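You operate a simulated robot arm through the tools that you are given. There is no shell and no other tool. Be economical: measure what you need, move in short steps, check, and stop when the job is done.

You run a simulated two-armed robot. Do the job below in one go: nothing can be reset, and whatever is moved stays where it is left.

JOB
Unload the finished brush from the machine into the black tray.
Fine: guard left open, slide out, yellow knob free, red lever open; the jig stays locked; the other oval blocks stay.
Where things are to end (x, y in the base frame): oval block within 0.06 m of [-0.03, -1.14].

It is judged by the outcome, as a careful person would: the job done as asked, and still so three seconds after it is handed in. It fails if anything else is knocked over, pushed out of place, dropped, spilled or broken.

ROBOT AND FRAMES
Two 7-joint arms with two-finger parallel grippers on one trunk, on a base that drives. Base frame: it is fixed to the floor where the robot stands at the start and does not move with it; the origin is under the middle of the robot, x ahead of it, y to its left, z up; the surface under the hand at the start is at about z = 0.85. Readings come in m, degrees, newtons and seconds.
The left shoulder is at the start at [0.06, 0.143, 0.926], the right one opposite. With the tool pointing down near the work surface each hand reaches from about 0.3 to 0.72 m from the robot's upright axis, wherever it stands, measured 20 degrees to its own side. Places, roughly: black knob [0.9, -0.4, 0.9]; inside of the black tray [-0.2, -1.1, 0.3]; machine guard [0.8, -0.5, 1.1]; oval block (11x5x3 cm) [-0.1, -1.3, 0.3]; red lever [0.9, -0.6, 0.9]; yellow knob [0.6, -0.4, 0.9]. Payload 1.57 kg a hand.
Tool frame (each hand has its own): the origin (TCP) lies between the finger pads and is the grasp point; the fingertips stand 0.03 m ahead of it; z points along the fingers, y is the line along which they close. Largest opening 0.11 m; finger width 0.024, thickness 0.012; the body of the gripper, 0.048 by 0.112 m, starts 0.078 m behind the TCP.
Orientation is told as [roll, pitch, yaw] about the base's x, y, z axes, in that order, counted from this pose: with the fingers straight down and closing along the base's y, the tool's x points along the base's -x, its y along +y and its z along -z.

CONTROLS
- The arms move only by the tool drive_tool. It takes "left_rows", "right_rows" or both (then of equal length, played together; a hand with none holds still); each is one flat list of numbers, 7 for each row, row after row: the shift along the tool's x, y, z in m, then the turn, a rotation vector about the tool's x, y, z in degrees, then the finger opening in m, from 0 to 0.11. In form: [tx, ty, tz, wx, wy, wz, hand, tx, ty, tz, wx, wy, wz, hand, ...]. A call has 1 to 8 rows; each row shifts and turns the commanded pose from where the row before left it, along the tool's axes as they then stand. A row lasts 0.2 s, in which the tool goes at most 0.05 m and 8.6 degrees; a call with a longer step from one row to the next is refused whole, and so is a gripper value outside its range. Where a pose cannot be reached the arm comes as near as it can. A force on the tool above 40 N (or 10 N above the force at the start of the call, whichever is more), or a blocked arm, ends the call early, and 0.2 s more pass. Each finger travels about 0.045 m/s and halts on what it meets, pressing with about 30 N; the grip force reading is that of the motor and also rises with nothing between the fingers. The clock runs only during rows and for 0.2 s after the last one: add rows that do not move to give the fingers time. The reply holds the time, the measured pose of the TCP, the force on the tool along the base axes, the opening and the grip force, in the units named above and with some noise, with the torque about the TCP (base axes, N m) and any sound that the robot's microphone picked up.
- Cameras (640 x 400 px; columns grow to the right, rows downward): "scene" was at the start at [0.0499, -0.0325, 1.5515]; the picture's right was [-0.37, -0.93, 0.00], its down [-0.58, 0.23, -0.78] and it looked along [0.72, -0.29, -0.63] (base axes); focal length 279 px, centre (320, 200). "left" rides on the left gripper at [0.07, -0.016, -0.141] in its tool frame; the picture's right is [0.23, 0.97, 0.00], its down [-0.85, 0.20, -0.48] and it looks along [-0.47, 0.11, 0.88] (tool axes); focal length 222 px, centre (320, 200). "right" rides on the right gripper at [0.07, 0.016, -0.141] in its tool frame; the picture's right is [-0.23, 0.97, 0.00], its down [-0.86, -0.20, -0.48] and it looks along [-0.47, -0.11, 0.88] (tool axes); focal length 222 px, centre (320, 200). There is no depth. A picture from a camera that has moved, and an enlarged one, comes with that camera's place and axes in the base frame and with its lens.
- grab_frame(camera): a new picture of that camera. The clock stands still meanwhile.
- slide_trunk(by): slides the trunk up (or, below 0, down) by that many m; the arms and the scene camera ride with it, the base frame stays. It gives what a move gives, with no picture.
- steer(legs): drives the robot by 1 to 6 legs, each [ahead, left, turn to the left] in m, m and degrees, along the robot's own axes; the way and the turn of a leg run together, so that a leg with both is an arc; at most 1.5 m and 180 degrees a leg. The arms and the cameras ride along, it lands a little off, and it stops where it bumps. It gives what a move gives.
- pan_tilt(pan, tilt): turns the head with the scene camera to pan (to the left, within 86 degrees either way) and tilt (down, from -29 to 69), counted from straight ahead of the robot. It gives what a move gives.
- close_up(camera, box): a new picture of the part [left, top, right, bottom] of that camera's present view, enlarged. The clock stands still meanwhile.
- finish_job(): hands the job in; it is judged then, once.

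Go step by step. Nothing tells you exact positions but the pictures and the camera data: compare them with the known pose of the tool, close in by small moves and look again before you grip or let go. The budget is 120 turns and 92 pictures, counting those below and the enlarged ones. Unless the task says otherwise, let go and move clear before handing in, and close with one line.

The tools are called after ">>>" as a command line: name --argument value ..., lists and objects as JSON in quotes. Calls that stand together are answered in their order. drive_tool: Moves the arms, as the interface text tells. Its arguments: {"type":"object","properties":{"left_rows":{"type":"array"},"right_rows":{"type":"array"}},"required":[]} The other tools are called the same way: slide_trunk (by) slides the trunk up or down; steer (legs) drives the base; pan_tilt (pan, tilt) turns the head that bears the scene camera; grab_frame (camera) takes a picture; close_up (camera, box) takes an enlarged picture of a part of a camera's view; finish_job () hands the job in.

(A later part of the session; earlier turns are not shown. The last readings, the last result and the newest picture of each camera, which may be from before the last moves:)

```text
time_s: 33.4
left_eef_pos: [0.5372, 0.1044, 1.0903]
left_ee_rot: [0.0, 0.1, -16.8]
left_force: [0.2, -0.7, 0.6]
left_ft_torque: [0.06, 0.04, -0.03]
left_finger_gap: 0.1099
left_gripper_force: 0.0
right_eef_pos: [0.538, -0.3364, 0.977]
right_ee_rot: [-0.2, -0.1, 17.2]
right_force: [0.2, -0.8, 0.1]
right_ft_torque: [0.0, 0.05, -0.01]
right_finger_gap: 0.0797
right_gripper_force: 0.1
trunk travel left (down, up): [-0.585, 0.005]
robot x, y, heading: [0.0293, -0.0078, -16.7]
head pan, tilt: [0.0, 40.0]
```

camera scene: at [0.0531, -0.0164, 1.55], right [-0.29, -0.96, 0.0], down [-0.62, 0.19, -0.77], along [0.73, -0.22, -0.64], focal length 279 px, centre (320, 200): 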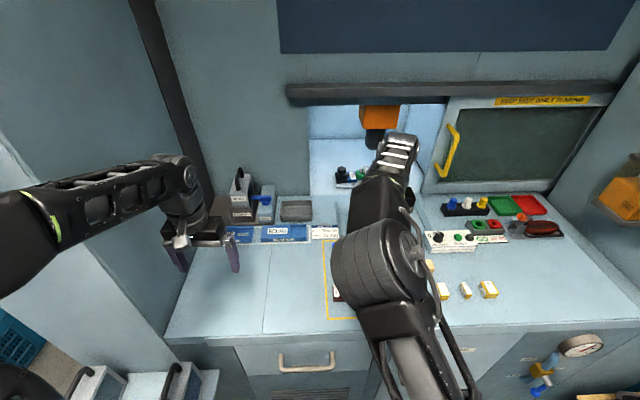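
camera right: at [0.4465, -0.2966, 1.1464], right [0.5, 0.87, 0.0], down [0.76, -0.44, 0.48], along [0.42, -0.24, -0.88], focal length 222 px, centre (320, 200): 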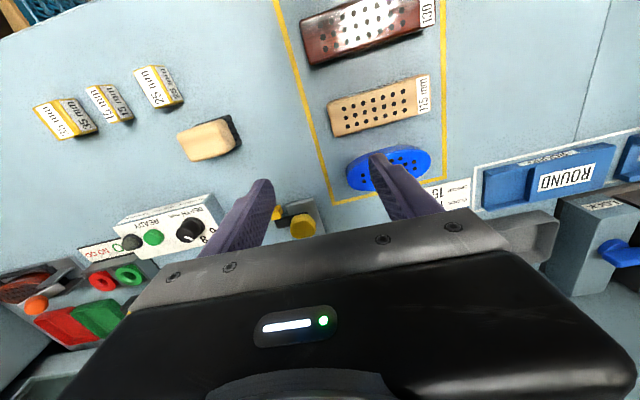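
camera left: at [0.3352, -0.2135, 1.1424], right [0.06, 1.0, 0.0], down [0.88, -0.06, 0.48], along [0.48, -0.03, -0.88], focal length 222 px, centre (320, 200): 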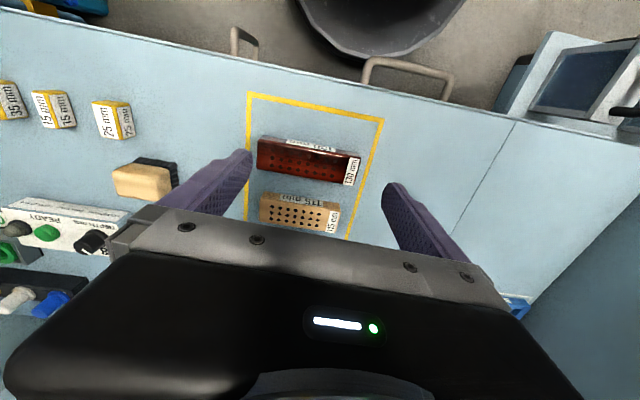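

>>> pan_tilt --pan 0 --tilt 69

>>> grab_frame --camera "scene"

```text
time_s: 34.3
left_eef_pos: [0.5363, 0.1045, 1.0892]
left_ee_rot: [0.0, 0.0, -16.8]
left_force: [0.3, 0.2, -0.2]
left_ft_torque: [0.0, 0.01, 0.01]
left_finger_gap: 0.11
left_gripper_force: 0.0
right_eef_pos: [0.538, -0.3367, 0.9767]
right_ee_rot: [-0.4, -0.3, 17.2]
right_force: [-1.2, -0.4, -0.4]
right_ft_torque: [-0.01, 0.05, 0.01]
right_finger_gap: 0.08
right_gripper_force: 0.1
trunk travel left (down, up): [-0.585, 0.005]
robot x, y, heading: [0.0318, -0.0082, -16.8]
head pan, tilt: [0.0, 68.8]
```

```text
61 pictures are left
camera scene: at [0.0539, -0.0166, 1.5739], right [-0.29, -0.96, 0.0], down [-0.89, 0.27, -0.36], along [0.35, -0.1, -0.93], focal length 279 px, centre (320, 200)
```

scene: 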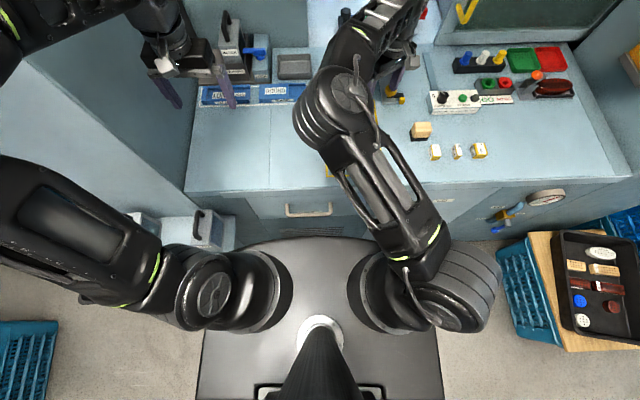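

>>> drive_tool --right_rows '[0, 0, 0, 0, 0, 8.5, 0.08, 0, 0, 0, 0, 0, 8.5, 0.08, 0, 0, 0, 0, 0, 8.5, 0.08, 0, 0, 0, 0, 0, 8.5, 0.08, 0, 0, 0.01, 0, 0, 0, 0.08, 0, -0.025, 0.01, 0, 0, 0, 0.08, -0.03, -0.025, 0, 0, 0, 0, 0.08, -0.03, 0, 0, 0, 0, 0, 0.08]'

>>> grab_frame --camera "right"

```text
time_s: 36.1
left_eef_pos: [0.5365, 0.1058, 1.089]
left_ee_rot: [-0.1, -0.1, -16.8]
left_force: [1.0, 0.2, 0.5]
left_ft_torque: [0.03, 0.0, 0.0]
left_finger_gap: 0.1101
left_gripper_force: 0.0
right_eef_pos: [0.5317, -0.3438, 0.98]
right_ee_rot: [-0.3, -0.3, -16.8]
right_force: [-0.1, 0.9, -0.3]
right_ft_torque: [-0.03, 0.01, 0.0]
right_finger_gap: 0.0802
right_gripper_force: 0.0
right hand out of reach, approached as far as the arm can: row 6, 7, 8
trunk travel left (down, up): [-0.585, 0.005]
robot x, y, heading: [0.0294, -0.008, -16.8]
head pan, tilt: [0.0, 68.8]
```

```text
60 pictures are left
camera right: at [0.4689, -0.3078, 1.1199], right [0.5, 0.87, 0.0], down [0.76, -0.44, 0.48], along [0.42, -0.24, -0.87], focal length 222 px, centre (320, 200)
```

right: 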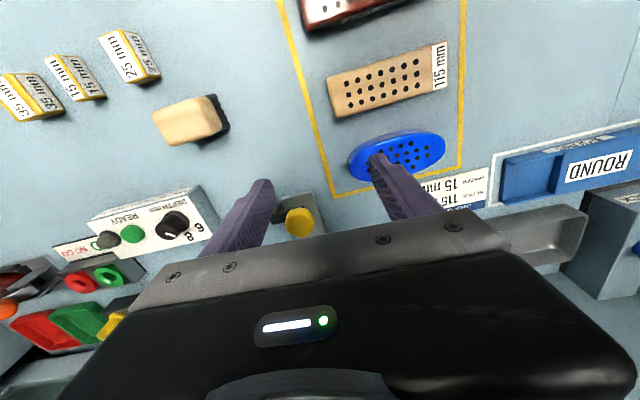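

The arm seems stuck at a joint limit from its crossed posture. I draw it back to its starting posture and approach along a straighter line.

>>> drive_tool --right_rows '[0.04, -0.02, 0, 0, 0, 0, 0.08, 0.04, -0.03, 0, 0, 0, 0, 0.08, 0.04, -0.03, 0, 0, 0, 0, 0.08, 0.04, -0.04, 0, 0, 0, 0, 0.08, 0.02, -0.04, 0, 0, 0, 0, 0.08, 0.02, -0.04, 0, 0, 0, 0, 0.08, 0.02, -0.04, 0, 0, 0, 0, 0.08, 0.02, -0.04, 0, 0, 0, 0, 0.08]'

>>> grab_frame --camera "scene"

```text
refused: row 4 steps farther than a row can; nothing moved
```

```text
59 pictures are left
camera scene: at [0.0539, -0.0163, 1.5739], right [-0.29, -0.96, 0.0], down [-0.89, 0.27, -0.36], along [0.35, -0.1, -0.93], focal length 279 px, centre (320, 200)
```

scene: 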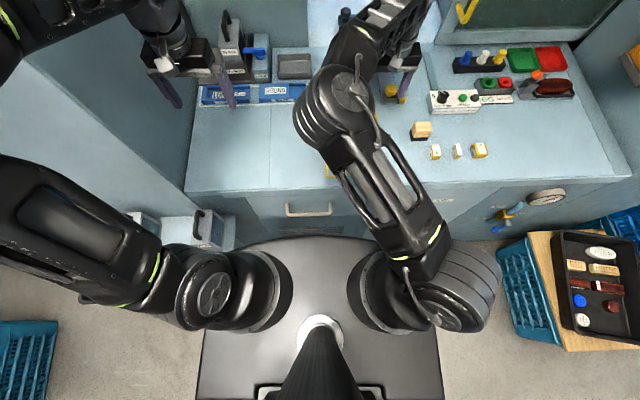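

>>> drive_tool --right_rows '[0.04, -0.02, 0, 0, 0, 0, 0.08, 0.04, -0.028, 0, 0, 0, 0, 0.08, 0.035, -0.035, 0, 0, 0, 0, 0.08, 0.035, -0.035, 0, 0, 0, 0, 0.08, 0.02, -0.045, 0, 0, 0, 0, 0.08, 0.02, -0.045, 0, 0, 0, 0, 0.08, 0.02, -0.045, 0, 0, 0, 0, 0.08, 0.02, -0.045, 0, 0, 0, 0, 0.08]'

>>> drive_tool --right_rows '[0.0, 0.02, 0.01, 0, 0, 0, 0.08, -0.03, 0.025, 0.01, 0, 0, 0, 0.08, -0.035, 0.025, 0, 0, 0, 0, 0.08, -0.035, 0.025, 0, 0, 0, 0, 0.08, -0.035, 0.025, 0, 0, 0, 0, 0.08, -0.04, 0.025, 0, 0, 0, 0, 0.08]'

>>> grab_frame --camera "scene"

```text
time_s: 37.9
left_eef_pos: [0.5354, 0.1057, 1.09]
left_ee_rot: [0.0, 0.1, -16.8]
left_force: [0.4, -0.4, 0.5]
left_ft_torque: [0.02, 0.02, 0.02]
left_finger_gap: 0.1101
left_gripper_force: 0.1
right_eef_pos: [0.2109, -0.5404, 0.9962]
right_ee_rot: [-0.4, -0.4, -16.8]
right_force: [0.7, 1.0, 0.6]
right_ft_torque: [0.02, 0.02, 0.01]
right_finger_gap: 0.0799
right_gripper_force: 0.0
right hand out of reach, approached as far as the arm can: row 7, 8
trunk travel left (down, up): [-0.585, 0.005]
robot x, y, heading: [0.0291, -0.009, -16.8]
head pan, tilt: [0.0, 68.8]
```

```text
time_s: 39.3
left_eef_pos: [0.5365, 0.1078, 1.0892]
left_ee_rot: [-0.1, 0.0, -16.8]
left_force: [0.1, 0.6, -0.5]
left_ft_torque: [-0.09, 0.02, 0.0]
left_finger_gap: 0.1101
left_gripper_force: 0.0
right_eef_pos: [0.3702, -0.4503, 1.0151]
right_ee_rot: [-0.2, -0.3, -16.8]
right_force: [-0.1, 0.2, 0.2]
right_ft_torque: [-0.04, -0.01, 0.02]
right_finger_gap: 0.0803
right_gripper_force: 0.0
right hand out of reach, approached as far as the arm can: row 3, 4, 5, 6
trunk travel left (down, up): [-0.585, 0.005]
robot x, y, heading: [0.0288, -0.0112, -16.5]
head pan, tilt: [0.0, 68.8]
```

```text
58 pictures are left
camera scene: at [0.0558, -0.0132, 1.5738], right [-0.29, -0.96, 0.0], down [-0.89, 0.27, -0.36], along [0.35, -0.11, -0.93], focal length 279 px, centre (320, 200)
```

scene: 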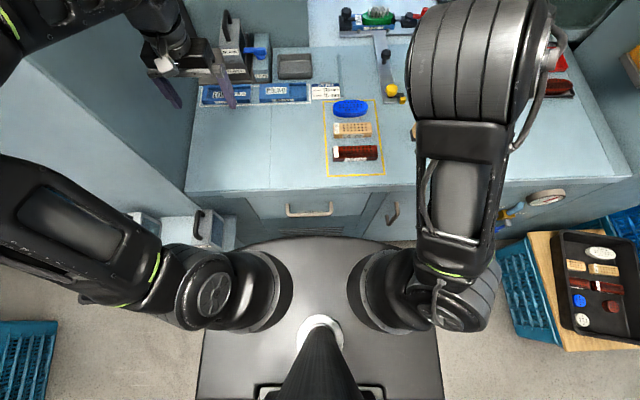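

Vertical reach is blocked by a wrist limit, but tilted hands reach far (the guard was easy). I'll tilt the hand 42° forward and grip the knob so, turning it about the vertical.

>>> drive_tool --right_rows '[0, 0, 0, 0, -8.4, 0, 0.08, 0, 0, 0, 0, -8.4, 0, 0.08, 0, 0, 0, 0, -8.4, 0, 0.08, 0, 0, 0, 0, -8.4, 0, 0.08, 0, 0, 0, 0, -8.4, 0, 0.08, -0.022, 0.02, 0.02, 0, 0, 0, 0.08, -0.022, 0.02, 0.02, 0, 0, 0, 0.08, -0.022, 0.02, 0.02, 0, 0, 0, 0.08]'

>>> grab_frame --camera "right"

```text
time_s: 41.1
left_eef_pos: [0.536, 0.1052, 1.0897]
left_ee_rot: [0.0, 0.0, -16.9]
left_force: [0.2, 0.0, -0.2]
left_ft_torque: [0.0, -0.01, 0.02]
left_finger_gap: 0.1097
left_gripper_force: 0.0
right_eef_pos: [0.4715, -0.4202, 1.014]
right_ee_rot: [-0.2, -42.1, -16.8]
right_force: [0.5, 0.9, 0.3]
right_ft_torque: [-0.03, 0.06, -0.02]
right_finger_gap: 0.08
right_gripper_force: 0.1
trunk travel left (down, up): [-0.585, 0.005]
robot x, y, heading: [0.0288, -0.0112, -16.8]
head pan, tilt: [0.0, 68.8]
```

```text
57 pictures are left
camera right: at [0.3369, -0.3621, 1.0724], right [0.44, 0.88, 0.15], down [0.24, -0.28, 0.93], along [0.86, -0.38, -0.34], focal length 222 px, centre (320, 200)
```

right: 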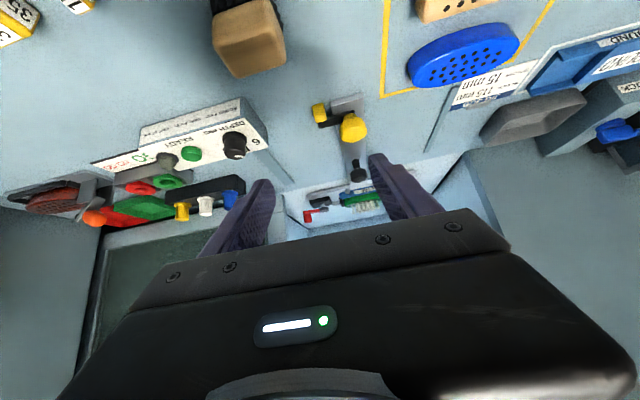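

>>> drive_tool --right_rows '[0, 0, 0, 5.62, 0, 6.24, 0.08, 0, 0, 0, 5.62, 0, 6.24, 0.08, 0, 0, 0, 5.62, 0, 6.24, 0.08, 0, 0, 0, 5.62, 0, 6.24, 0.08, 0, 0, 0, 5.62, 0, 6.24, 0.08, 0.0145, 0.0351, 0.017, 0, 0, 0, 0.08, 0.0145, 0.0351, 0.017, 0, 0, 0, 0.08, 0.0145, 0.0351, 0.017, 0, 0, 0, 0.08]'

>>> grab_frame --camera "right"

>>> grab_frame --camera "scene"

```text
time_s: 42.9
left_eef_pos: [0.5353, 0.1051, 1.0906]
left_ee_rot: [0.1, 0.0, -16.8]
left_force: [0.8, -0.1, -0.2]
left_ft_torque: [0.0, 0.03, -0.02]
left_finger_gap: 0.1102
left_gripper_force: 0.1
right_eef_pos: [0.5644, -0.3672, 0.9489]
right_ee_rot: [0.0, -42.3, -58.9]
right_force: [-1.0, -1.4, 0.3]
right_ft_torque: [0.0, 0.0, -0.03]
right_finger_gap: 0.0799
right_gripper_force: 0.0
trunk travel left (down, up): [-0.585, 0.005]
robot x, y, heading: [0.0276, -0.0078, -16.8]
head pan, tilt: [0.0, 68.8]
```

```text
56 pictures are left
camera right: at [0.5024, -0.2331, 1.0062], right [0.92, 0.36, 0.15], down [-0.01, -0.37, 0.93], along [0.39, -0.86, -0.34], focal length 222 px, centre (320, 200)
```

right: 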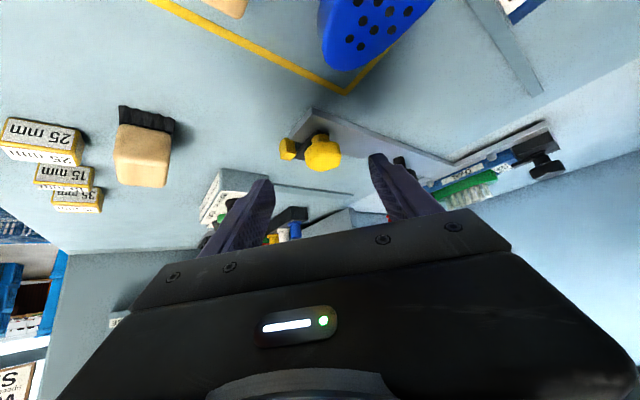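

```text
55 pictures are left
camera scene: at [0.0547, -0.0163, 1.5739], right [-0.29, -0.96, 0.0], down [-0.89, 0.27, -0.36], along [0.35, -0.1, -0.93], focal length 279 px, centre (320, 200)
```

scene: 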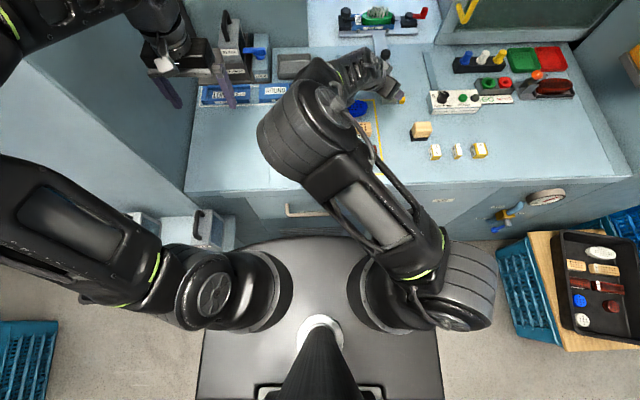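

>>> drive_tool --right_rows '[0.002, 0, 0.018, 0, 0, 0, 0.065, 0.002, 0, 0.018, 0, 0, 0, 0.065]'

>>> close_up --camera "right" --box '[200, 80, 460, 242]'

```text
time_s: 43.5
left_eef_pos: [0.5345, 0.1052, 1.0898]
left_ee_rot: [0.0, 0.1, -16.8]
left_force: [0.9, -0.7, 0.0]
left_ft_torque: [0.01, -0.02, -0.04]
left_finger_gap: 0.1103
left_gripper_force: 0.0
right_eef_pos: [0.5743, -0.3853, 0.919]
right_ee_rot: [0.2, -42.2, -58.9]
right_force: [0.5, 0.7, 0.6]
right_ft_torque: [0.0, 0.0, 0.0]
right_finger_gap: 0.0652
right_gripper_force: 0.1
trunk travel left (down, up): [-0.585, 0.005]
robot x, y, heading: [0.0254, -0.0097, -16.8]
head pan, tilt: [0.0, 68.8]
```

```text
2.46 times, centred on (330, 161) of right
camera zoom: at [0.5124, -0.2517, 0.9765], right [0.92, 0.36, 0.15], down [-0.01, -0.37, 0.93], along [0.39, -0.86, -0.34], focal length 547 px, centre (295, 296)
```

zoom: 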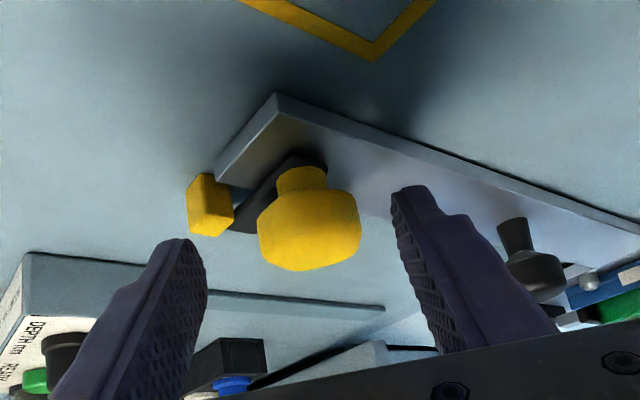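

The knob is centred between the fingers. I advance 2 cm and close on it.

>>> drive_tool --right_rows '[0, 0.002, 0.011, 0, 0, 0, 0.065, 0, 0.002, 0.012, 0, 0, 0, 0.065]'

>>> close_up --camera "right" --box '[200, 80, 460, 242]'

```text
time_s: 44.1
left_eef_pos: [0.5358, 0.106, 1.0892]
left_ee_rot: [0.0, 0.0, -16.8]
left_force: [0.7, -0.1, 0.6]
left_ft_torque: [0.0, 0.0, -0.02]
left_finger_gap: 0.1099
left_gripper_force: 0.0
right_eef_pos: [0.5861, -0.396, 0.9016]
right_ee_rot: [0.3, -42.4, -58.9]
right_force: [0.1, -0.7, -0.3]
right_ft_torque: [0.0, 0.0, -0.02]
right_finger_gap: 0.0646
right_gripper_force: 0.1
trunk travel left (down, up): [-0.585, 0.005]
robot x, y, heading: [0.0254, -0.0082, -17.0]
head pan, tilt: [0.0, 68.8]
```

```text
2.46 times, centred on (330, 161) of right
camera zoom: at [0.5239, -0.2627, 0.9592], right [0.92, 0.36, 0.15], down [-0.01, -0.37, 0.93], along [0.39, -0.86, -0.34], focal length 547 px, centre (295, 296)
```

zoom: 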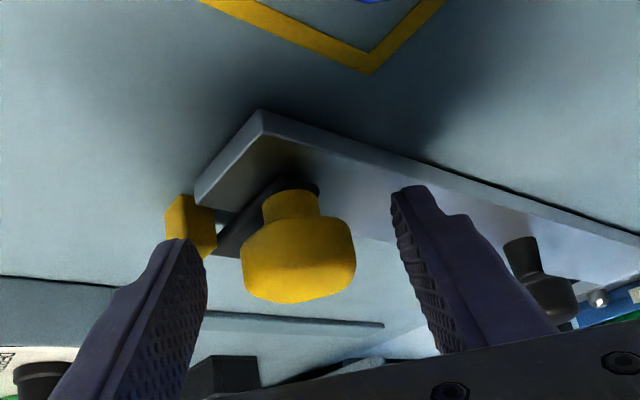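

>>> drive_tool --right_rows '[0, 0, 0.002, 0, 0, 0, 0.0, 0, 0, 0, 0, 0, 0, 0.0, 0, 0, 0, 0, 0, 0, 0.0, 0, 0, 0, 0, 0, 0, 0.0]'

>>> close_up --camera "right" --box '[200, 80, 460, 242]'

```text
time_s: 45.1
left_eef_pos: [0.5358, 0.1054, 1.0883]
left_ee_rot: [0.0, 0.0, -16.8]
left_force: [-0.9, -0.4, -0.2]
left_ft_torque: [0.0, -0.01, -0.01]
left_finger_gap: 0.1103
left_gripper_force: 0.1
right_eef_pos: [0.5873, -0.3969, 0.8994]
right_ee_rot: [0.2, -42.3, -59.0]
right_force: [3.1, 0.3, -1.4]
right_ft_torque: [-0.1, -0.19, 0.08]
right_finger_gap: 0.0373
right_gripper_force: 34.7
trunk travel left (down, up): [-0.585, 0.005]
robot x, y, heading: [0.0263, -0.0087, -16.9]
head pan, tilt: [0.0, 68.8]
```

```text
2.46 times, centred on (330, 161) of right
camera zoom: at [0.5248, -0.2634, 0.9578], right [0.92, 0.36, 0.16], down [-0.01, -0.37, 0.93], along [0.39, -0.86, -0.34], focal length 547 px, centre (295, 296)
```

zoom: 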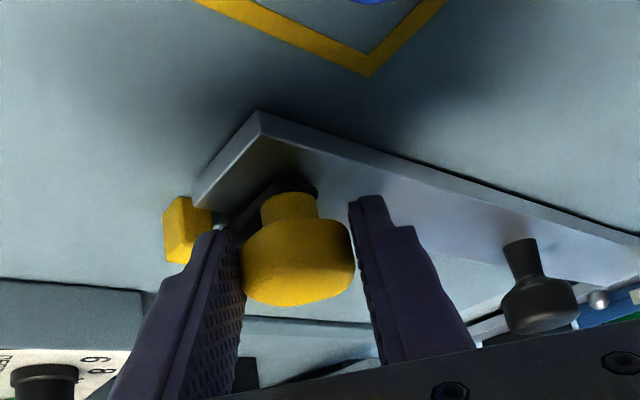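

>>> drive_tool --right_rows '[0, -0.001, 0, -5.62, 0, -6.24, 0.0, 0, -0.001, 0, -5.62, 0, -6.24, 0.0, 0, -0.001, 0, -5.62, 0, -6.24, 0.0]'

>>> close_up --camera "right" --box '[200, 80, 460, 242]'

```text
time_s: 45.9
left_eef_pos: [0.5368, 0.1062, 1.0895]
left_ee_rot: [0.0, 0.0, -16.8]
left_force: [1.1, 0.0, -0.7]
left_ft_torque: [0.01, -0.01, -0.02]
left_finger_gap: 0.1102
left_gripper_force: 0.0
right_eef_pos: [0.5829, -0.3994, 0.9001]
right_ee_rot: [-0.4, -40.7, -41.8]
right_force: [24.1, -12.4, 21.0]
right_ft_torque: [-0.84, -0.91, 0.08]
right_finger_gap: 0.0374
right_gripper_force: 43.6
right hand out of reach, approached as far as the arm can: row 2, 3
trunk travel left (down, up): [-0.585, 0.005]
robot x, y, heading: [0.031, -0.0077, -16.9]
head pan, tilt: [0.0, 68.8]
```

```text
2.46 times, centred on (330, 161) of right
camera zoom: at [0.4867, -0.29, 0.9617], right [0.78, 0.61, 0.14], down [0.12, -0.37, 0.92], along [0.61, -0.7, -0.36], focal length 547 px, centre (295, 296)
```

zoom: 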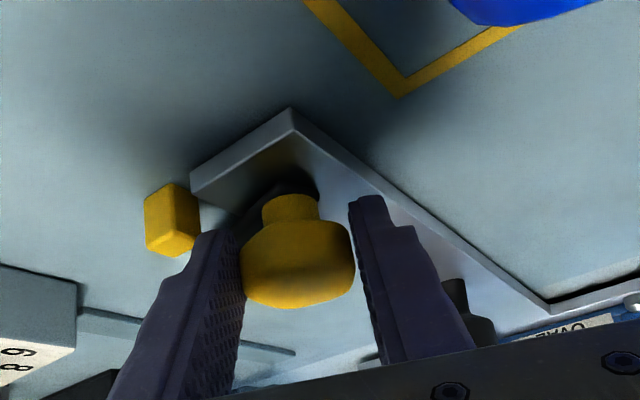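

The knob turned ~17° with the grip, but the arm is at its reach limit. I release, back off, edge the base forward and re-grip.

>>> drive_tool --right_rows '[0, 0, 0, 0, 0, 0, 0.065, 0, 0, 0, 0, 0, 0, 0.065, 0, 0, 0, 0, 0, 0, 0.065, 0, 0, -0.03, 0, 0, 0, 0.065, 0, 0, -0.04, 0, 0, 0, 0.065, 0, 0, -0.04, 0, 0, 0, 0.065]'

>>> steer --legs '[[0.04, 0, 0]]'

>>> grab_frame --camera "scene"

```text
time_s: 47.3
left_eef_pos: [0.5341, 0.1062, 1.0893]
left_ee_rot: [-0.1, -0.1, -16.8]
left_force: [0.0, 0.7, -0.5]
left_ft_torque: [-0.01, -0.01, 0.0]
left_finger_gap: 0.1099
left_gripper_force: 0.0
right_eef_pos: [0.5256, -0.3499, 0.9795]
right_ee_rot: [-0.6, -40.2, -41.7]
right_force: [-0.8, -0.7, -0.2]
right_ft_torque: [-0.02, -0.03, -0.01]
right_finger_gap: 0.065
right_gripper_force: 0.0
trunk travel left (down, up): [-0.585, 0.005]
robot x, y, heading: [0.0328, -0.0098, -16.7]
head pan, tilt: [0.0, 68.8]
```

```text
time_s: 48.2
left_eef_pos: [0.5752, 0.0926, 1.0891]
left_ee_rot: [0.0, 0.1, -16.9]
left_force: [-0.1, 0.6, 0.1]
left_ft_torque: [0.04, 0.03, -0.02]
left_finger_gap: 0.11
left_gripper_force: 0.1
right_eef_pos: [0.5657, -0.3613, 0.9775]
right_ee_rot: [-0.6, -40.0, -41.7]
right_force: [0.8, -0.6, 0.1]
right_ft_torque: [-0.01, 0.05, -0.03]
right_finger_gap: 0.0651
right_gripper_force: 0.2
trunk travel left (down, up): [-0.585, 0.005]
robot x, y, heading: [0.0681, -0.0258, -17.3]
head pan, tilt: [0.0, 68.8]
```

```text
50 pictures are left
camera scene: at [0.0943, -0.0288, 1.5738], right [-0.29, -0.96, 0.0], down [-0.89, 0.27, -0.36], along [0.35, -0.1, -0.93], focal length 279 px, centre (320, 200)
```

scene: 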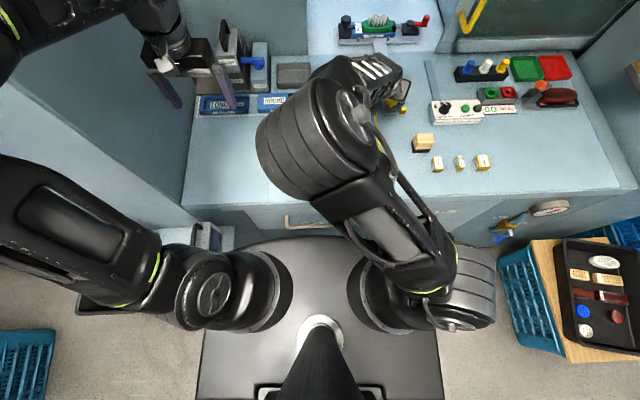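

>>> drive_tool --left_rows '[0.04, 0, 0, 0, 0, 0, 0.11, 0.04, 0, 0, 0, 0, 0, 0.11]' --right_rows '[0.0104, -0.008, 0.02, 0, 0, 0, 0.065, 0.0104, -0.008, 0.02, 0, 0, 0, 0.065]'

>>> close_up --camera "right" --box '[200, 80, 460, 242]'

```text
time_s: 48.8
left_eef_pos: [0.4971, 0.1161, 1.0902]
left_ee_rot: [-0.1, -0.1, -16.9]
left_force: [-0.1, 0.4, 0.0]
left_ft_torque: [0.02, 0.01, 0.04]
left_finger_gap: 0.1099
left_gripper_force: 0.0
right_eef_pos: [0.5613, -0.3806, 0.9355]
right_ee_rot: [-0.4, -40.1, -41.8]
right_force: [-0.2, 1.0, 0.2]
right_ft_torque: [-0.04, 0.03, 0.02]
right_finger_gap: 0.0649
right_gripper_force: 0.1
trunk travel left (down, up): [-0.585, 0.005]
robot x, y, heading: [0.0672, -0.0203, -16.9]
head pan, tilt: [0.0, 68.8]
```

```text
2.46 times, centred on (330, 161) of right
camera zoom: at [0.4652, -0.2711, 0.9983], right [0.78, 0.61, 0.14], down [0.13, -0.38, 0.92], along [0.61, -0.7, -0.37], focal length 547 px, centre (295, 296)
```

zoom: 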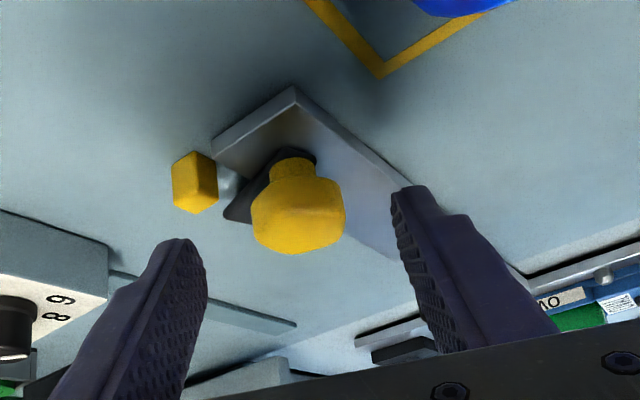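

The latch has moved off the stop partly. Regripping and turning on.

>>> drive_tool --right_rows '[0, 0.0005, 0.022, 0, 0, 0, 0.065, 0, 0.0005, 0.022, 0, 0, 0, 0.065, 0, 0, 0, 0, 0, 0, 0.0, 0, 0, 0, 0, 0, 0, 0.0, 0, 0, 0, 0, 0, 0, 0.0, 0, 0, 0, 0, 0, 0, 0.0]'

>>> drive_tool --right_rows '[0, -0.001, 0, -5.4, 0, -6.4, 0.0, 0, -0.001, 0, -5.4, 0, -6.4, 0.0, 0, -0.001, 0, -5.4, 0, -6.4, 0.0]'

```text
time_s: 50.2
left_eef_pos: [0.4968, 0.1163, 1.0906]
left_ee_rot: [0.0, 0.0, -16.9]
left_force: [0.0, -0.3, 0.3]
left_ft_torque: [-0.01, -0.01, -0.03]
left_finger_gap: 0.1101
left_gripper_force: 0.1
right_eef_pos: [0.5818, -0.399, 0.9001]
right_ee_rot: [-0.6, -40.1, -41.7]
right_force: [-2.3, -4.9, -1.0]
right_ft_torque: [-0.18, -0.2, -0.06]
right_finger_gap: 0.0373
right_gripper_force: 34.7
trunk travel left (down, up): [-0.585, 0.005]
robot x, y, heading: [0.0651, -0.0185, -17.0]
head pan, tilt: [0.0, 68.8]
```

```text
time_s: 50.7
left_eef_pos: [0.496, 0.1177, 1.0896]
left_ee_rot: [-0.1, 0.1, -16.8]
left_force: [-0.4, 0.3, 0.2]
left_ft_torque: [0.02, -0.03, 0.01]
left_finger_gap: 0.11
left_gripper_force: 0.1
right_eef_pos: [0.5821, -0.402, 0.9012]
right_ee_rot: [2.5, -41.6, -40.0]
right_force: [-0.3, 4.7, -4.4]
right_ft_torque: [-0.57, -0.45, 0.04]
right_finger_gap: 0.0372
right_gripper_force: 43.5
right hand out of reach, approached as far as the arm can: row 1
trunk travel left (down, up): [-0.585, 0.005]
robot x, y, heading: [0.0657, -0.0182, -16.7]
head pan, tilt: [0.0, 68.8]
stopped in row 2 (right hand): the force on the tool passed its limit at 48 N (the readings are from after the stop); the commanded pose is now the measured one
```

The wrist limits further counter-clockwise turning at this end, but clockwise is free, so I ratchet: open, swing the hand back clockwise about the knob, re-grip and turn again.

>>> drive_tool --right_rows '[0, 0, 0, 0, 0, 0, 0.065, 0, 0, 0, 0, 0, 0, 0.065, 0, 0, 0, 0, 0, 0, 0.065, 0, 0.001, 0, 5.6, 0, 6.24, 0.065, 0, 0.001, 0, 5.6, 0, 6.24, 0.065, 0, 0.001, 0, 5.6, 0, 6.24, 0.065]'

>>> drive_tool --right_rows '[0, 0.001, 0, 5.6, 0, 6.24, 0.065, 0, 0.001, 0, 5.6, 0, 6.24, 0.065, 0, 0.001, 0, 5.6, 0, 6.24, 0.065]'

>>> close_up --camera "right" --box '[200, 80, 460, 242]'

```text
time_s: 52.1
left_eef_pos: [0.4962, 0.1182, 1.0909]
left_ee_rot: [0.0, 0.0, -16.8]
left_force: [0.6, -0.2, 0.7]
left_ft_torque: [-0.01, -0.03, -0.06]
left_finger_gap: 0.1102
left_gripper_force: 0.0
right_eef_pos: [0.5838, -0.3995, 0.9018]
right_ee_rot: [2.3, -40.8, -65.1]
right_force: [0.5, 0.9, -0.2]
right_ft_torque: [0.01, 0.0, -0.04]
right_finger_gap: 0.065
right_gripper_force: 0.1
trunk travel left (down, up): [-0.585, 0.005]
robot x, y, heading: [0.0682, -0.0187, -16.7]
head pan, tilt: [0.0, 68.8]
```

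```text
time_s: 52.9
left_eef_pos: [0.4967, 0.1184, 1.0888]
left_ee_rot: [0.0, 0.1, -16.8]
left_force: [0.6, 0.0, -0.1]
left_ft_torque: [0.0, 0.0, -0.01]
left_finger_gap: 0.1099
left_gripper_force: 0.1
right_eef_pos: [0.5867, -0.3983, 0.9024]
right_ee_rot: [1.3, -40.3, -89.6]
right_force: [-0.9, -0.5, -0.4]
right_ft_torque: [0.02, 0.0, 0.01]
right_finger_gap: 0.0648
right_gripper_force: 0.0
trunk travel left (down, up): [-0.585, 0.005]
robot x, y, heading: [0.0672, -0.0184, -17.0]
head pan, tilt: [0.0, 68.8]
```

```text
2.46 times, centred on (330, 161) of right
camera zoom: at [0.5995, -0.2545, 0.9655], right [0.97, -0.15, 0.16], down [-0.21, -0.35, 0.91], along [-0.08, -0.92, -0.37], focal length 547 px, centre (295, 296)
```

zoom: 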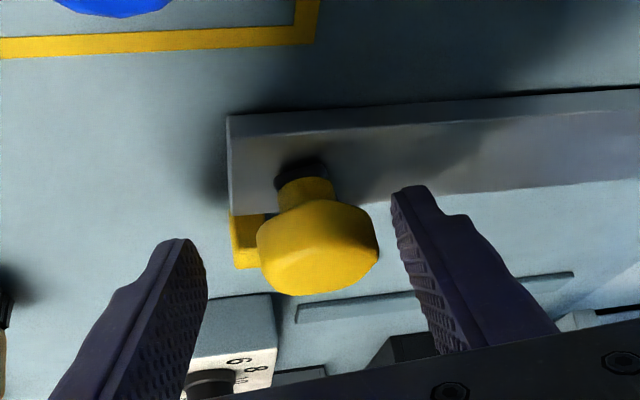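

>>> drive_tool --right_rows '[0, 0.005, 0, 0, 0, 0, 0.065, 0, 0, 0, 0, 0, 0, 0.0, 0, 0, 0, 0, 0, 0, 0.0, 0, 0, 0, 0, 0, 0, 0.0, 0, 0, 0, 0, 0, 0, 0.0]'

>>> drive_tool --right_rows '[0, -0.0005, 0, -5.4, 0, -6.4, 0.0, 0, -0.0005, 0, -5.4, 0, -6.4, 0.0, 0, -0.0005, 0, -5.4, 0, -6.4, 0.0, 0, -0.0005, 0, -5.4, 0, -6.4, 0.0, 0, -0.0005, 0, -5.4, 0, -6.4, 0.0]'

>>> close_up --camera "right" --box '[200, 80, 460, 242]'

```text
time_s: 54.1
left_eef_pos: [0.4962, 0.1182, 1.0893]
left_ee_rot: [0.0, -0.1, -16.8]
left_force: [0.6, 0.3, 0.3]
left_ft_torque: [0.0, -0.03, -0.02]
left_finger_gap: 0.1102
left_gripper_force: 0.1
right_eef_pos: [0.5922, -0.3977, 0.9021]
right_ee_rot: [1.5, -40.2, -89.5]
right_force: [8.7, 0.8, 2.2]
right_ft_torque: [0.12, -0.36, 0.1]
right_finger_gap: 0.0373
right_gripper_force: 35.0
trunk travel left (down, up): [-0.585, 0.005]
robot x, y, heading: [0.0695, -0.0164, -16.8]
head pan, tilt: [0.0, 68.8]
```

```text
time_s: 55.3
left_eef_pos: [0.4951, 0.1169, 1.0898]
left_ee_rot: [0.0, -0.1, -16.8]
left_force: [0.4, -0.2, -1.1]
left_ft_torque: [-0.03, 0.0, 0.04]
left_finger_gap: 0.11
left_gripper_force: 0.1
right_eef_pos: [0.5866, -0.4008, 0.9018]
right_ee_rot: [0.9, -40.8, -47.5]
right_force: [-8.8, -0.9, 8.1]
right_ft_torque: [0.98, 0.72, -0.09]
right_finger_gap: 0.0373
right_gripper_force: 43.6
trunk travel left (down, up): [-0.585, 0.005]
robot x, y, heading: [0.0635, -0.0197, -16.7]
head pan, tilt: [0.0, 68.8]
```

```text
2.46 times, centred on (330, 161) of right
camera zoom: at [0.499, -0.285, 0.9642], right [0.83, 0.54, 0.16], down [0.07, -0.39, 0.92], along [0.56, -0.75, -0.36], focal length 547 px, centre (295, 296)
```

zoom: 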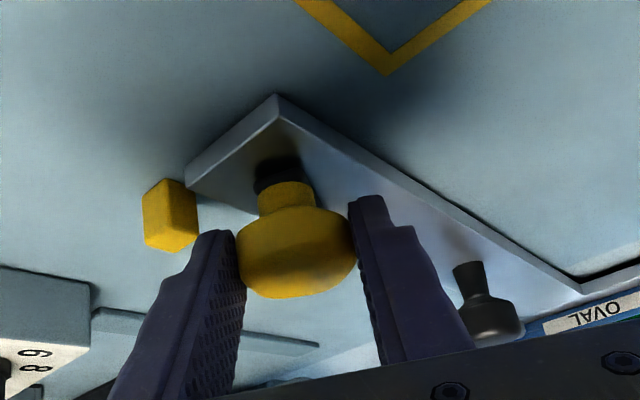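

Turned another 42°. One more stroke.

>>> drive_tool --right_rows '[0, 0, 0, 0, 0, 0, 0.065, 0, 0, 0, 0, 0, 0, 0.065, 0, 0, 0, 0, 0, 0, 0.065, 0, 0.0005, 0, 5.4, 0, 6.4, 0.065, 0, 0.0005, 0, 5.4, 0, 6.4, 0.065, 0, 0.0005, 0, 5.4, 0, 6.4, 0.065, 0, 0.0005, 0, 5.4, 0, 6.4, 0.065]'

>>> drive_tool --right_rows '[0, 0, 0, 0, 0, 0, 0.0, 0, 0, 0, 0, 0, 0, 0.0, 0, 0, 0, 0, 0, 0, 0.0, 0, 0, 0, 0, 0, 0, 0.0, 0, -0.0005, 0, -5.4, 0, -6.4, 0.0, 0, -0.0005, 0, -5.4, 0, -6.4, 0.0, 0, -0.0005, 0, -5.4, 0, -6.4, 0.0, 0, -0.0005, 0, -5, 0, -6, 0.0]'

```text
time_s: 56.9
left_eef_pos: [0.4972, 0.1186, 1.0908]
left_ee_rot: [0.0, 0.1, -16.8]
left_force: [0.0, -0.3, -0.4]
left_ft_torque: [0.04, 0.01, -0.01]
left_finger_gap: 0.1103
left_gripper_force: 0.1
right_eef_pos: [0.5916, -0.3998, 0.9017]
right_ee_rot: [1.3, -40.3, -81.4]
right_force: [-1.0, 0.0, -0.5]
right_ft_torque: [-0.01, 0.0, 0.0]
right_finger_gap: 0.0652
right_gripper_force: 0.0
trunk travel left (down, up): [-0.585, 0.005]
robot x, y, heading: [0.0699, -0.0198, -16.7]
head pan, tilt: [0.0, 68.8]
```

```text
time_s: 58.7
left_eef_pos: [0.4943, 0.1166, 1.0899]
left_ee_rot: [0.0, 0.0, -16.9]
left_force: [-0.2, -0.4, 0.5]
left_ft_torque: [0.01, 0.0, 0.01]
left_finger_gap: 0.1103
left_gripper_force: 0.1
right_eef_pos: [0.5872, -0.4012, 0.9018]
right_ee_rot: [0.9, -40.8, -48.0]
right_force: [-9.6, -4.1, 0.6]
right_ft_torque: [0.45, 0.22, -0.64]
right_finger_gap: 0.0374
right_gripper_force: 43.8
trunk travel left (down, up): [-0.585, 0.005]
robot x, y, heading: [0.0654, -0.0194, -16.9]
head pan, tilt: [0.0, 68.8]
```

The knob has turned about 92° in total. While still holding it, I try to pull the slide out along its axis, gently.

>>> drive_tool --right_rows '[0.0063, -0.0055, -0.0055, 0, 0, 0, 0.0, 0.0063, -0.0055, -0.0055, 0, 0, 0, 0.0, 0.0063, -0.0055, -0.0055, 0, 0, 0, 0.0]'

>>> pan_tilt --pan -15 --tilt 45

>>> grab_frame --camera "scene"

```text
time_s: 59.5
left_eef_pos: [0.4959, 0.117, 1.0895]
left_ee_rot: [0.2, 0.0, -16.7]
left_force: [0.2, 0.8, 0.5]
left_ft_torque: [-0.01, 0.0, -0.03]
left_finger_gap: 0.1101
left_gripper_force: 0.0
right_eef_pos: [0.5592, -0.394, 0.9021]
right_ee_rot: [0.9, -40.9, -48.1]
right_force: [-3.2, -14.5, 0.1]
right_ft_torque: [-0.97, -0.42, -0.15]
right_finger_gap: 0.0375
right_gripper_force: 43.3
trunk travel left (down, up): [-0.585, 0.005]
robot x, y, heading: [0.0659, -0.0179, -16.8]
head pan, tilt: [0.0, 68.8]
```

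```text
time_s: 60.4
left_eef_pos: [0.4955, 0.1154, 1.0916]
left_ee_rot: [0.1, 0.0, -16.8]
left_force: [-0.2, -0.1, -1.4]
left_ft_torque: [0.01, -0.01, 0.03]
left_finger_gap: 0.1099
left_gripper_force: 0.1
right_eef_pos: [0.5589, -0.3943, 0.902]
right_ee_rot: [1.0, -40.7, -48.2]
right_force: [-4.9, -17.5, 5.2]
right_ft_torque: [-0.24, 0.23, -0.18]
right_finger_gap: 0.0374
right_gripper_force: 43.1
trunk travel left (down, up): [-0.585, 0.005]
robot x, y, heading: [0.0621, -0.0186, -16.8]
head pan, tilt: [-15.0, 45.0]
```

```text
46 pictures are left
camera scene: at [0.1059, -0.0563, 1.6027], right [-0.53, -0.85, 0.0], down [-0.6, 0.37, -0.71], along [0.6, -0.37, -0.71], focal length 279 px, centre (320, 200)
```

scene: 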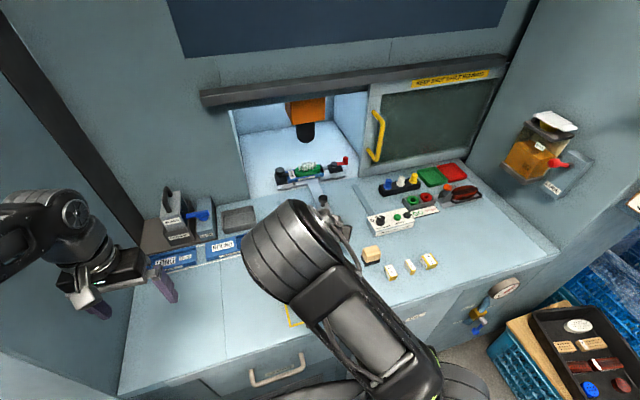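

The slide moves. I go on pulling with a corrected direction, watching the force.

>>> drive_tool --right_rows '[0.008, -0.0095, -0.007, 0, 0, 0, 0.0, 0.009, -0.009, -0.0078, 0, 0, 0, 0.0, 0.009, -0.009, -0.0078, 0, 0, 0, 0.0, 0.009, -0.009, -0.0078, 0, 0, 0, 0.0]'

>>> grab_frame --camera "scene"

```text
time_s: 61.4
left_eef_pos: [0.4942, 0.1191, 1.0894]
left_ee_rot: [0.0, 0.0, -16.8]
left_force: [-1.3, -0.2, -0.8]
left_ft_torque: [0.0, -0.01, 0.03]
left_finger_gap: 0.1098
left_gripper_force: 0.0
right_eef_pos: [0.5038, -0.3802, 0.9019]
right_ee_rot: [1.1, -40.9, -47.9]
right_force: [0.7, 2.9, 4.8]
right_ft_torque: [-0.07, -0.82, -0.12]
right_finger_gap: 0.037
right_gripper_force: 43.7
trunk travel left (down, up): [-0.585, 0.005]
robot x, y, heading: [0.0643, -0.0185, -16.4]
head pan, tilt: [-15.0, 45.0]
```

```text
45 pictures are left
camera scene: at [0.1066, -0.0532, 1.6028], right [-0.53, -0.85, 0.0], down [-0.6, 0.37, -0.71], along [0.6, -0.37, -0.71], focal length 279 px, centre (320, 200)
```

scene: 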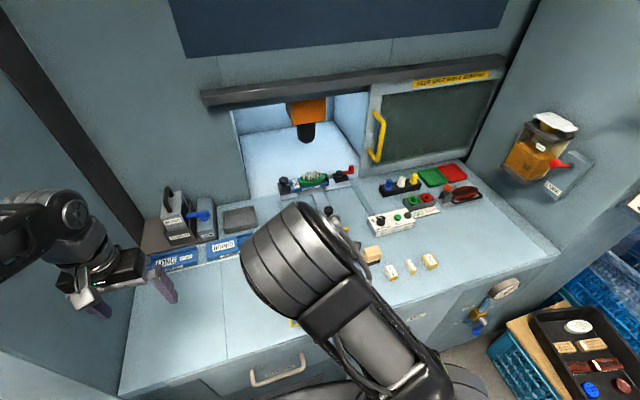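

>>> drive_tool --right_rows '[0.009, -0.0087, -0.0078, 0, 0, 0, 0.0, 0.009, -0.0087, -0.0078, 0, 0, 0, 0.0, 0.009, -0.0087, -0.0078, 0, 0, 0, 0.0, 0.009, -0.0087, -0.0078, 0, 0, 0, 0.0]'

>>> grab_frame --camera "scene"

```text
time_s: 62.4
left_eef_pos: [0.4954, 0.1213, 1.0886]
left_ee_rot: [-0.2, 0.1, -16.8]
left_force: [-0.1, -0.8, 0.7]
left_ft_torque: [0.0, -0.03, 0.02]
left_finger_gap: 0.1101
left_gripper_force: 0.0
right_eef_pos: [0.4452, -0.3649, 0.9012]
right_ee_rot: [0.9, -40.8, -47.5]
right_force: [7.9, 33.5, 3.5]
right_ft_torque: [0.94, -0.02, 0.32]
right_finger_gap: 0.0372
right_gripper_force: 43.9
trunk travel left (down, up): [-0.585, 0.005]
robot x, y, heading: [0.0644, -0.0199, -16.5]
head pan, tilt: [-15.0, 45.0]
```

```text
44 pictures are left
camera scene: at [0.1079, -0.0493, 1.6028], right [-0.53, -0.85, 0.0], down [-0.6, 0.37, -0.71], along [0.6, -0.37, -0.71], focal length 279 px, centre (320, 200)
```

scene: 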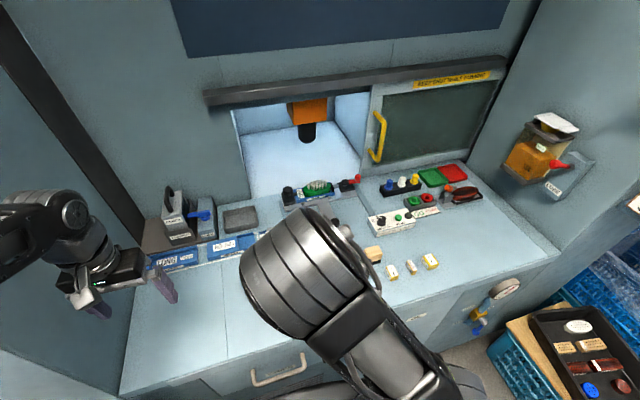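

>>> drive_tool --right_rows '[0.0111, -0.0063, -0.0096, 0, 0, 0, 0.0, 0.0094, -0.0083, -0.0082, 0, 0, 0, 0.0, 0.0094, -0.0083, -0.0082, 0, 0, 0, 0.0]'

```text
time_s: 63.2
left_eef_pos: [0.4947, 0.1196, 1.0912]
left_ee_rot: [-0.1, 0.0, -16.7]
left_force: [-0.8, -0.2, 0.4]
left_ft_torque: [-0.02, -0.01, 0.04]
left_finger_gap: 0.1098
left_gripper_force: 0.1
right_eef_pos: [0.424, -0.359, 0.9022]
right_ee_rot: [1.2, -41.4, -48.4]
right_force: [4.5, 14.6, 37.1]
right_ft_torque: [0.17, -0.39, 0.17]
right_finger_gap: 0.0375
right_gripper_force: 43.6
right hand out of reach, approached as far as the arm can: row 2, 3
trunk travel left (down, up): [-0.585, 0.005]
robot x, y, heading: [0.0681, -0.0211, -16.5]
head pan, tilt: [-15.0, 45.0]
```

>>> drive_tool --right_rows '[0, 0, 0, 0, 0, 0, 0.07, 0, 0, 0, 0, 0, 0, 0.07, 0, 0, 0, 0, 0, 0, 0.07, -0.02, 0, -0.022, 0, 0, 0, 0.07, -0.026, 0, -0.03, 0, 0, 0, 0.07, -0.026, 0, -0.03, 0, 0, 0, 0.07]'

>>> grab_frame --camera "right"

>>> grab_frame --camera "scene"

```text
time_s: 64.6
left_eef_pos: [0.4953, 0.1171, 1.0895]
left_ee_rot: [0.0, 0.0, -16.9]
left_force: [0.5, -0.9, 0.0]
left_ft_torque: [-0.02, -0.03, 0.04]
left_finger_gap: 0.1099
left_gripper_force: 0.1
right_eef_pos: [0.4276, -0.3618, 1.0063]
right_ee_rot: [1.0, -40.7, -48.0]
right_force: [-0.6, -0.1, 0.6]
right_ft_torque: [-0.03, 0.03, 0.0]
right_finger_gap: 0.07
right_gripper_force: 0.0
right hand out of reach, approached as far as the arm can: row 4
trunk travel left (down, up): [-0.585, 0.005]
robot x, y, heading: [0.068, -0.0199, -16.7]
head pan, tilt: [-15.0, 45.0]
```

```text
43 pictures are left
camera right: at [0.3406, -0.2448, 1.0682], right [0.83, 0.53, 0.16], down [0.07, -0.39, 0.92], along [0.55, -0.75, -0.36], focal length 222 px, centre (320, 200)
```

right: 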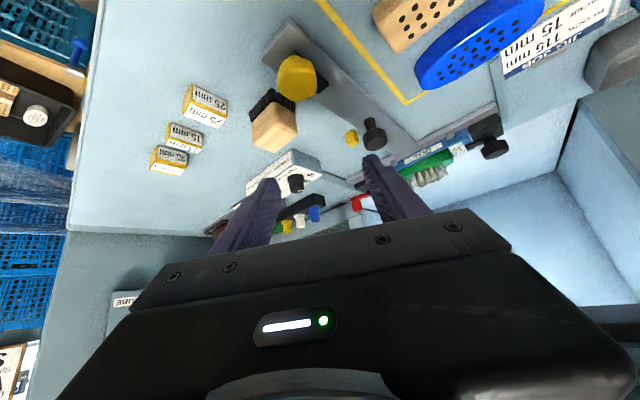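

```text
42 pictures are left
camera scene: at [0.1063, -0.0539, 1.6027], right [-0.53, -0.85, 0.0], down [-0.6, 0.37, -0.71], along [0.6, -0.37, -0.71], focal length 279 px, centre (320, 200)
```

scene: 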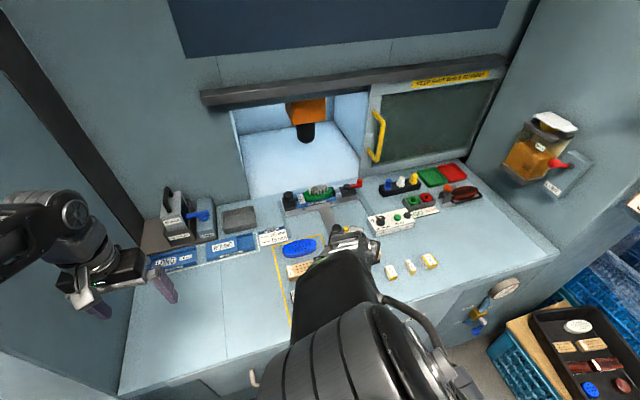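

The slide is out about 17 cm with the latch pointing along the bar. I move the right hand aside and inspect jig, clamp and brush.

>>> drive_tool --right_rows '[-0.02, -0.02, -0.03, 0, 0, 0, 0.07, 0, -0.04, -0.02, 0, 0, 0, 0.07, 0, -0.04, -0.02, 0, 0, 0, 0.07, 0, -0.04, 0, 0, 0, 0, 0.07]'

>>> pan_tilt --pan -5 --tilt 45

>>> close_up --camera "scene" --box '[320, 130, 440, 205]'

>>> grab_frame --camera "scene"

```text
time_s: 65.6
left_eef_pos: [0.4965, 0.118, 1.0897]
left_ee_rot: [0.0, 0.1, -16.9]
left_force: [0.5, 0.9, 0.3]
left_ft_torque: [0.02, 0.01, 0.01]
left_finger_gap: 0.1098
left_gripper_force: 0.0
right_eef_pos: [0.3501, -0.4514, 1.1002]
right_ee_rot: [0.9, -40.7, -48.0]
right_force: [-0.1, -0.1, 0.2]
right_ft_torque: [0.0, -0.03, 0.01]
right_finger_gap: 0.0699
right_gripper_force: 0.0
right hand out of reach, approached as far as the arm can: row 2, 3, 4
trunk travel left (down, up): [-0.585, 0.005]
robot x, y, heading: [0.065, -0.0189, -17.0]
head pan, tilt: [-15.0, 45.0]
```

```text
time_s: 66.3
left_eef_pos: [0.4973, 0.1175, 1.0893]
left_ee_rot: [0.1, 0.0, -16.8]
left_force: [-1.2, 0.1, -0.1]
left_ft_torque: [-0.02, 0.01, 0.0]
left_finger_gap: 0.1101
left_gripper_force: 0.0
right_eef_pos: [0.3527, -0.4515, 1.1022]
right_ee_rot: [0.9, -40.6, -48.0]
right_force: [0.7, 1.0, 0.0]
right_ft_torque: [0.02, 0.01, 0.03]
right_finger_gap: 0.0699
right_gripper_force: 0.0
trunk travel left (down, up): [-0.585, 0.005]
robot x, y, heading: [0.0637, -0.0198, -16.7]
head pan, tilt: [-5.0, 45.0]
```

```text
5.33 times, centred on (380, 168) of scene
camera zoom: at [0.1134, -0.0419, 1.6027], right [-0.37, -0.93, 0.0], down [-0.66, 0.26, -0.71], along [0.66, -0.26, -0.71], focal length 1490 px, centre (0, 373)
```

zoom: 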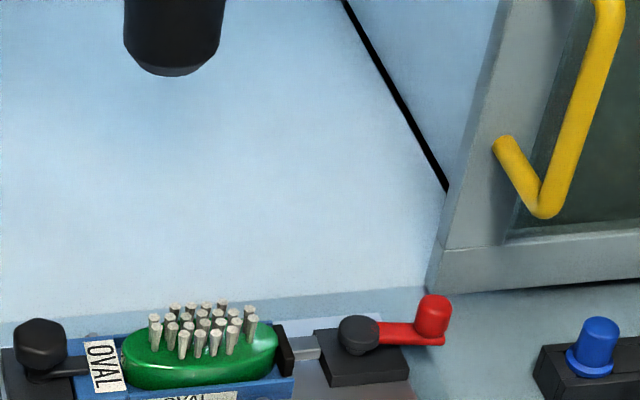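

```text
40 pictures are left
camera scene: at [0.1134, -0.0419, 1.6027], right [-0.37, -0.93, 0.0], down [-0.66, 0.26, -0.71], along [0.66, -0.26, -0.71], focal length 279 px, centre (320, 200)
```

scene: 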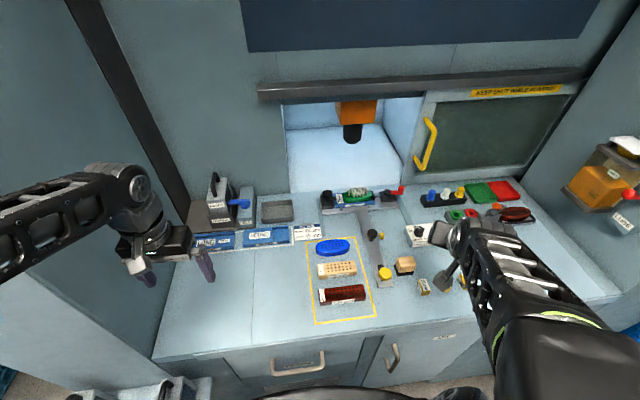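

The brush sits at about (0.74, -0.436) and the red lever's grip at (0.70, -0.59), pivot (0.706, -0.536). I try to gain a little more reach by edging the base forward.

>>> steer --legs '[[0.04, 0, 0]]'

```text
time_s: 67.2
left_eef_pos: [0.5093, 0.1147, 1.0893]
left_ee_rot: [0.1, -0.2, -16.8]
left_force: [-0.1, -0.1, 0.4]
left_ft_torque: [-0.02, -0.03, 0.05]
left_finger_gap: 0.1099
left_gripper_force: 0.0
right_eef_pos: [0.3626, -0.4552, 1.1021]
right_ee_rot: [0.8, -40.7, -48.0]
right_force: [0.0, -0.1, 0.4]
right_ft_torque: [-0.01, -0.05, 0.0]
right_finger_gap: 0.0698
right_gripper_force: 0.1
trunk travel left (down, up): [-0.585, 0.005]
robot x, y, heading: [0.0759, -0.0225, -16.6]
head pan, tilt: [-5.0, 45.0]
stopped in leg 1: the robot was blocked; the commanded pose is now the measured one
```

The base is now against the cabinet. I'll try to pull the slide to its stop from the yellow knob, now close enough for a vertical hand.

>>> drive_tool --right_rows '[0, 0.01, 0, 0, 8.2, 0, 0.07, 0, 0.02, 0, 0, 8.2, 0, 0.07, 0, 0.02, 0, 0, 8.2, 0, 0.07, 0, 0.02, 0, 0, 8.2, 0, 0.07, 0, 0.02, 0, 0, 8.2, 0, 0.07]'

>>> grab_frame --camera "right"

```text
time_s: 68.4
left_eef_pos: [0.5078, 0.1125, 1.0903]
left_ee_rot: [0.0, 0.0, -16.8]
left_force: [0.3, 0.3, -0.4]
left_ft_torque: [0.03, 0.02, 0.0]
left_finger_gap: 0.11
left_gripper_force: 0.1
right_eef_pos: [0.4301, -0.3965, 1.103]
right_ee_rot: [0.7, 0.4, -47.4]
right_force: [-0.3, -0.8, -1.1]
right_ft_torque: [0.08, 0.01, -0.02]
right_finger_gap: 0.07
right_gripper_force: 0.0
trunk travel left (down, up): [-0.585, 0.005]
robot x, y, heading: [0.0786, -0.0262, -16.4]
head pan, tilt: [-5.0, 45.0]
```

```text
39 pictures are left
camera right: at [0.3949, -0.3364, 1.2452], right [0.87, 0.49, 0.01], down [0.43, -0.77, 0.47], along [0.24, -0.41, -0.88], focal length 222 px, centre (320, 200)
```

right: 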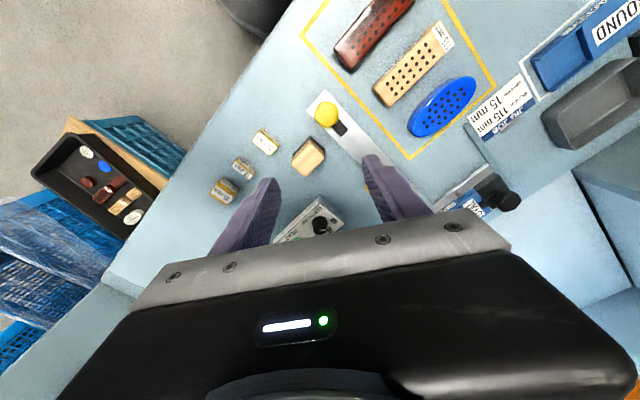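

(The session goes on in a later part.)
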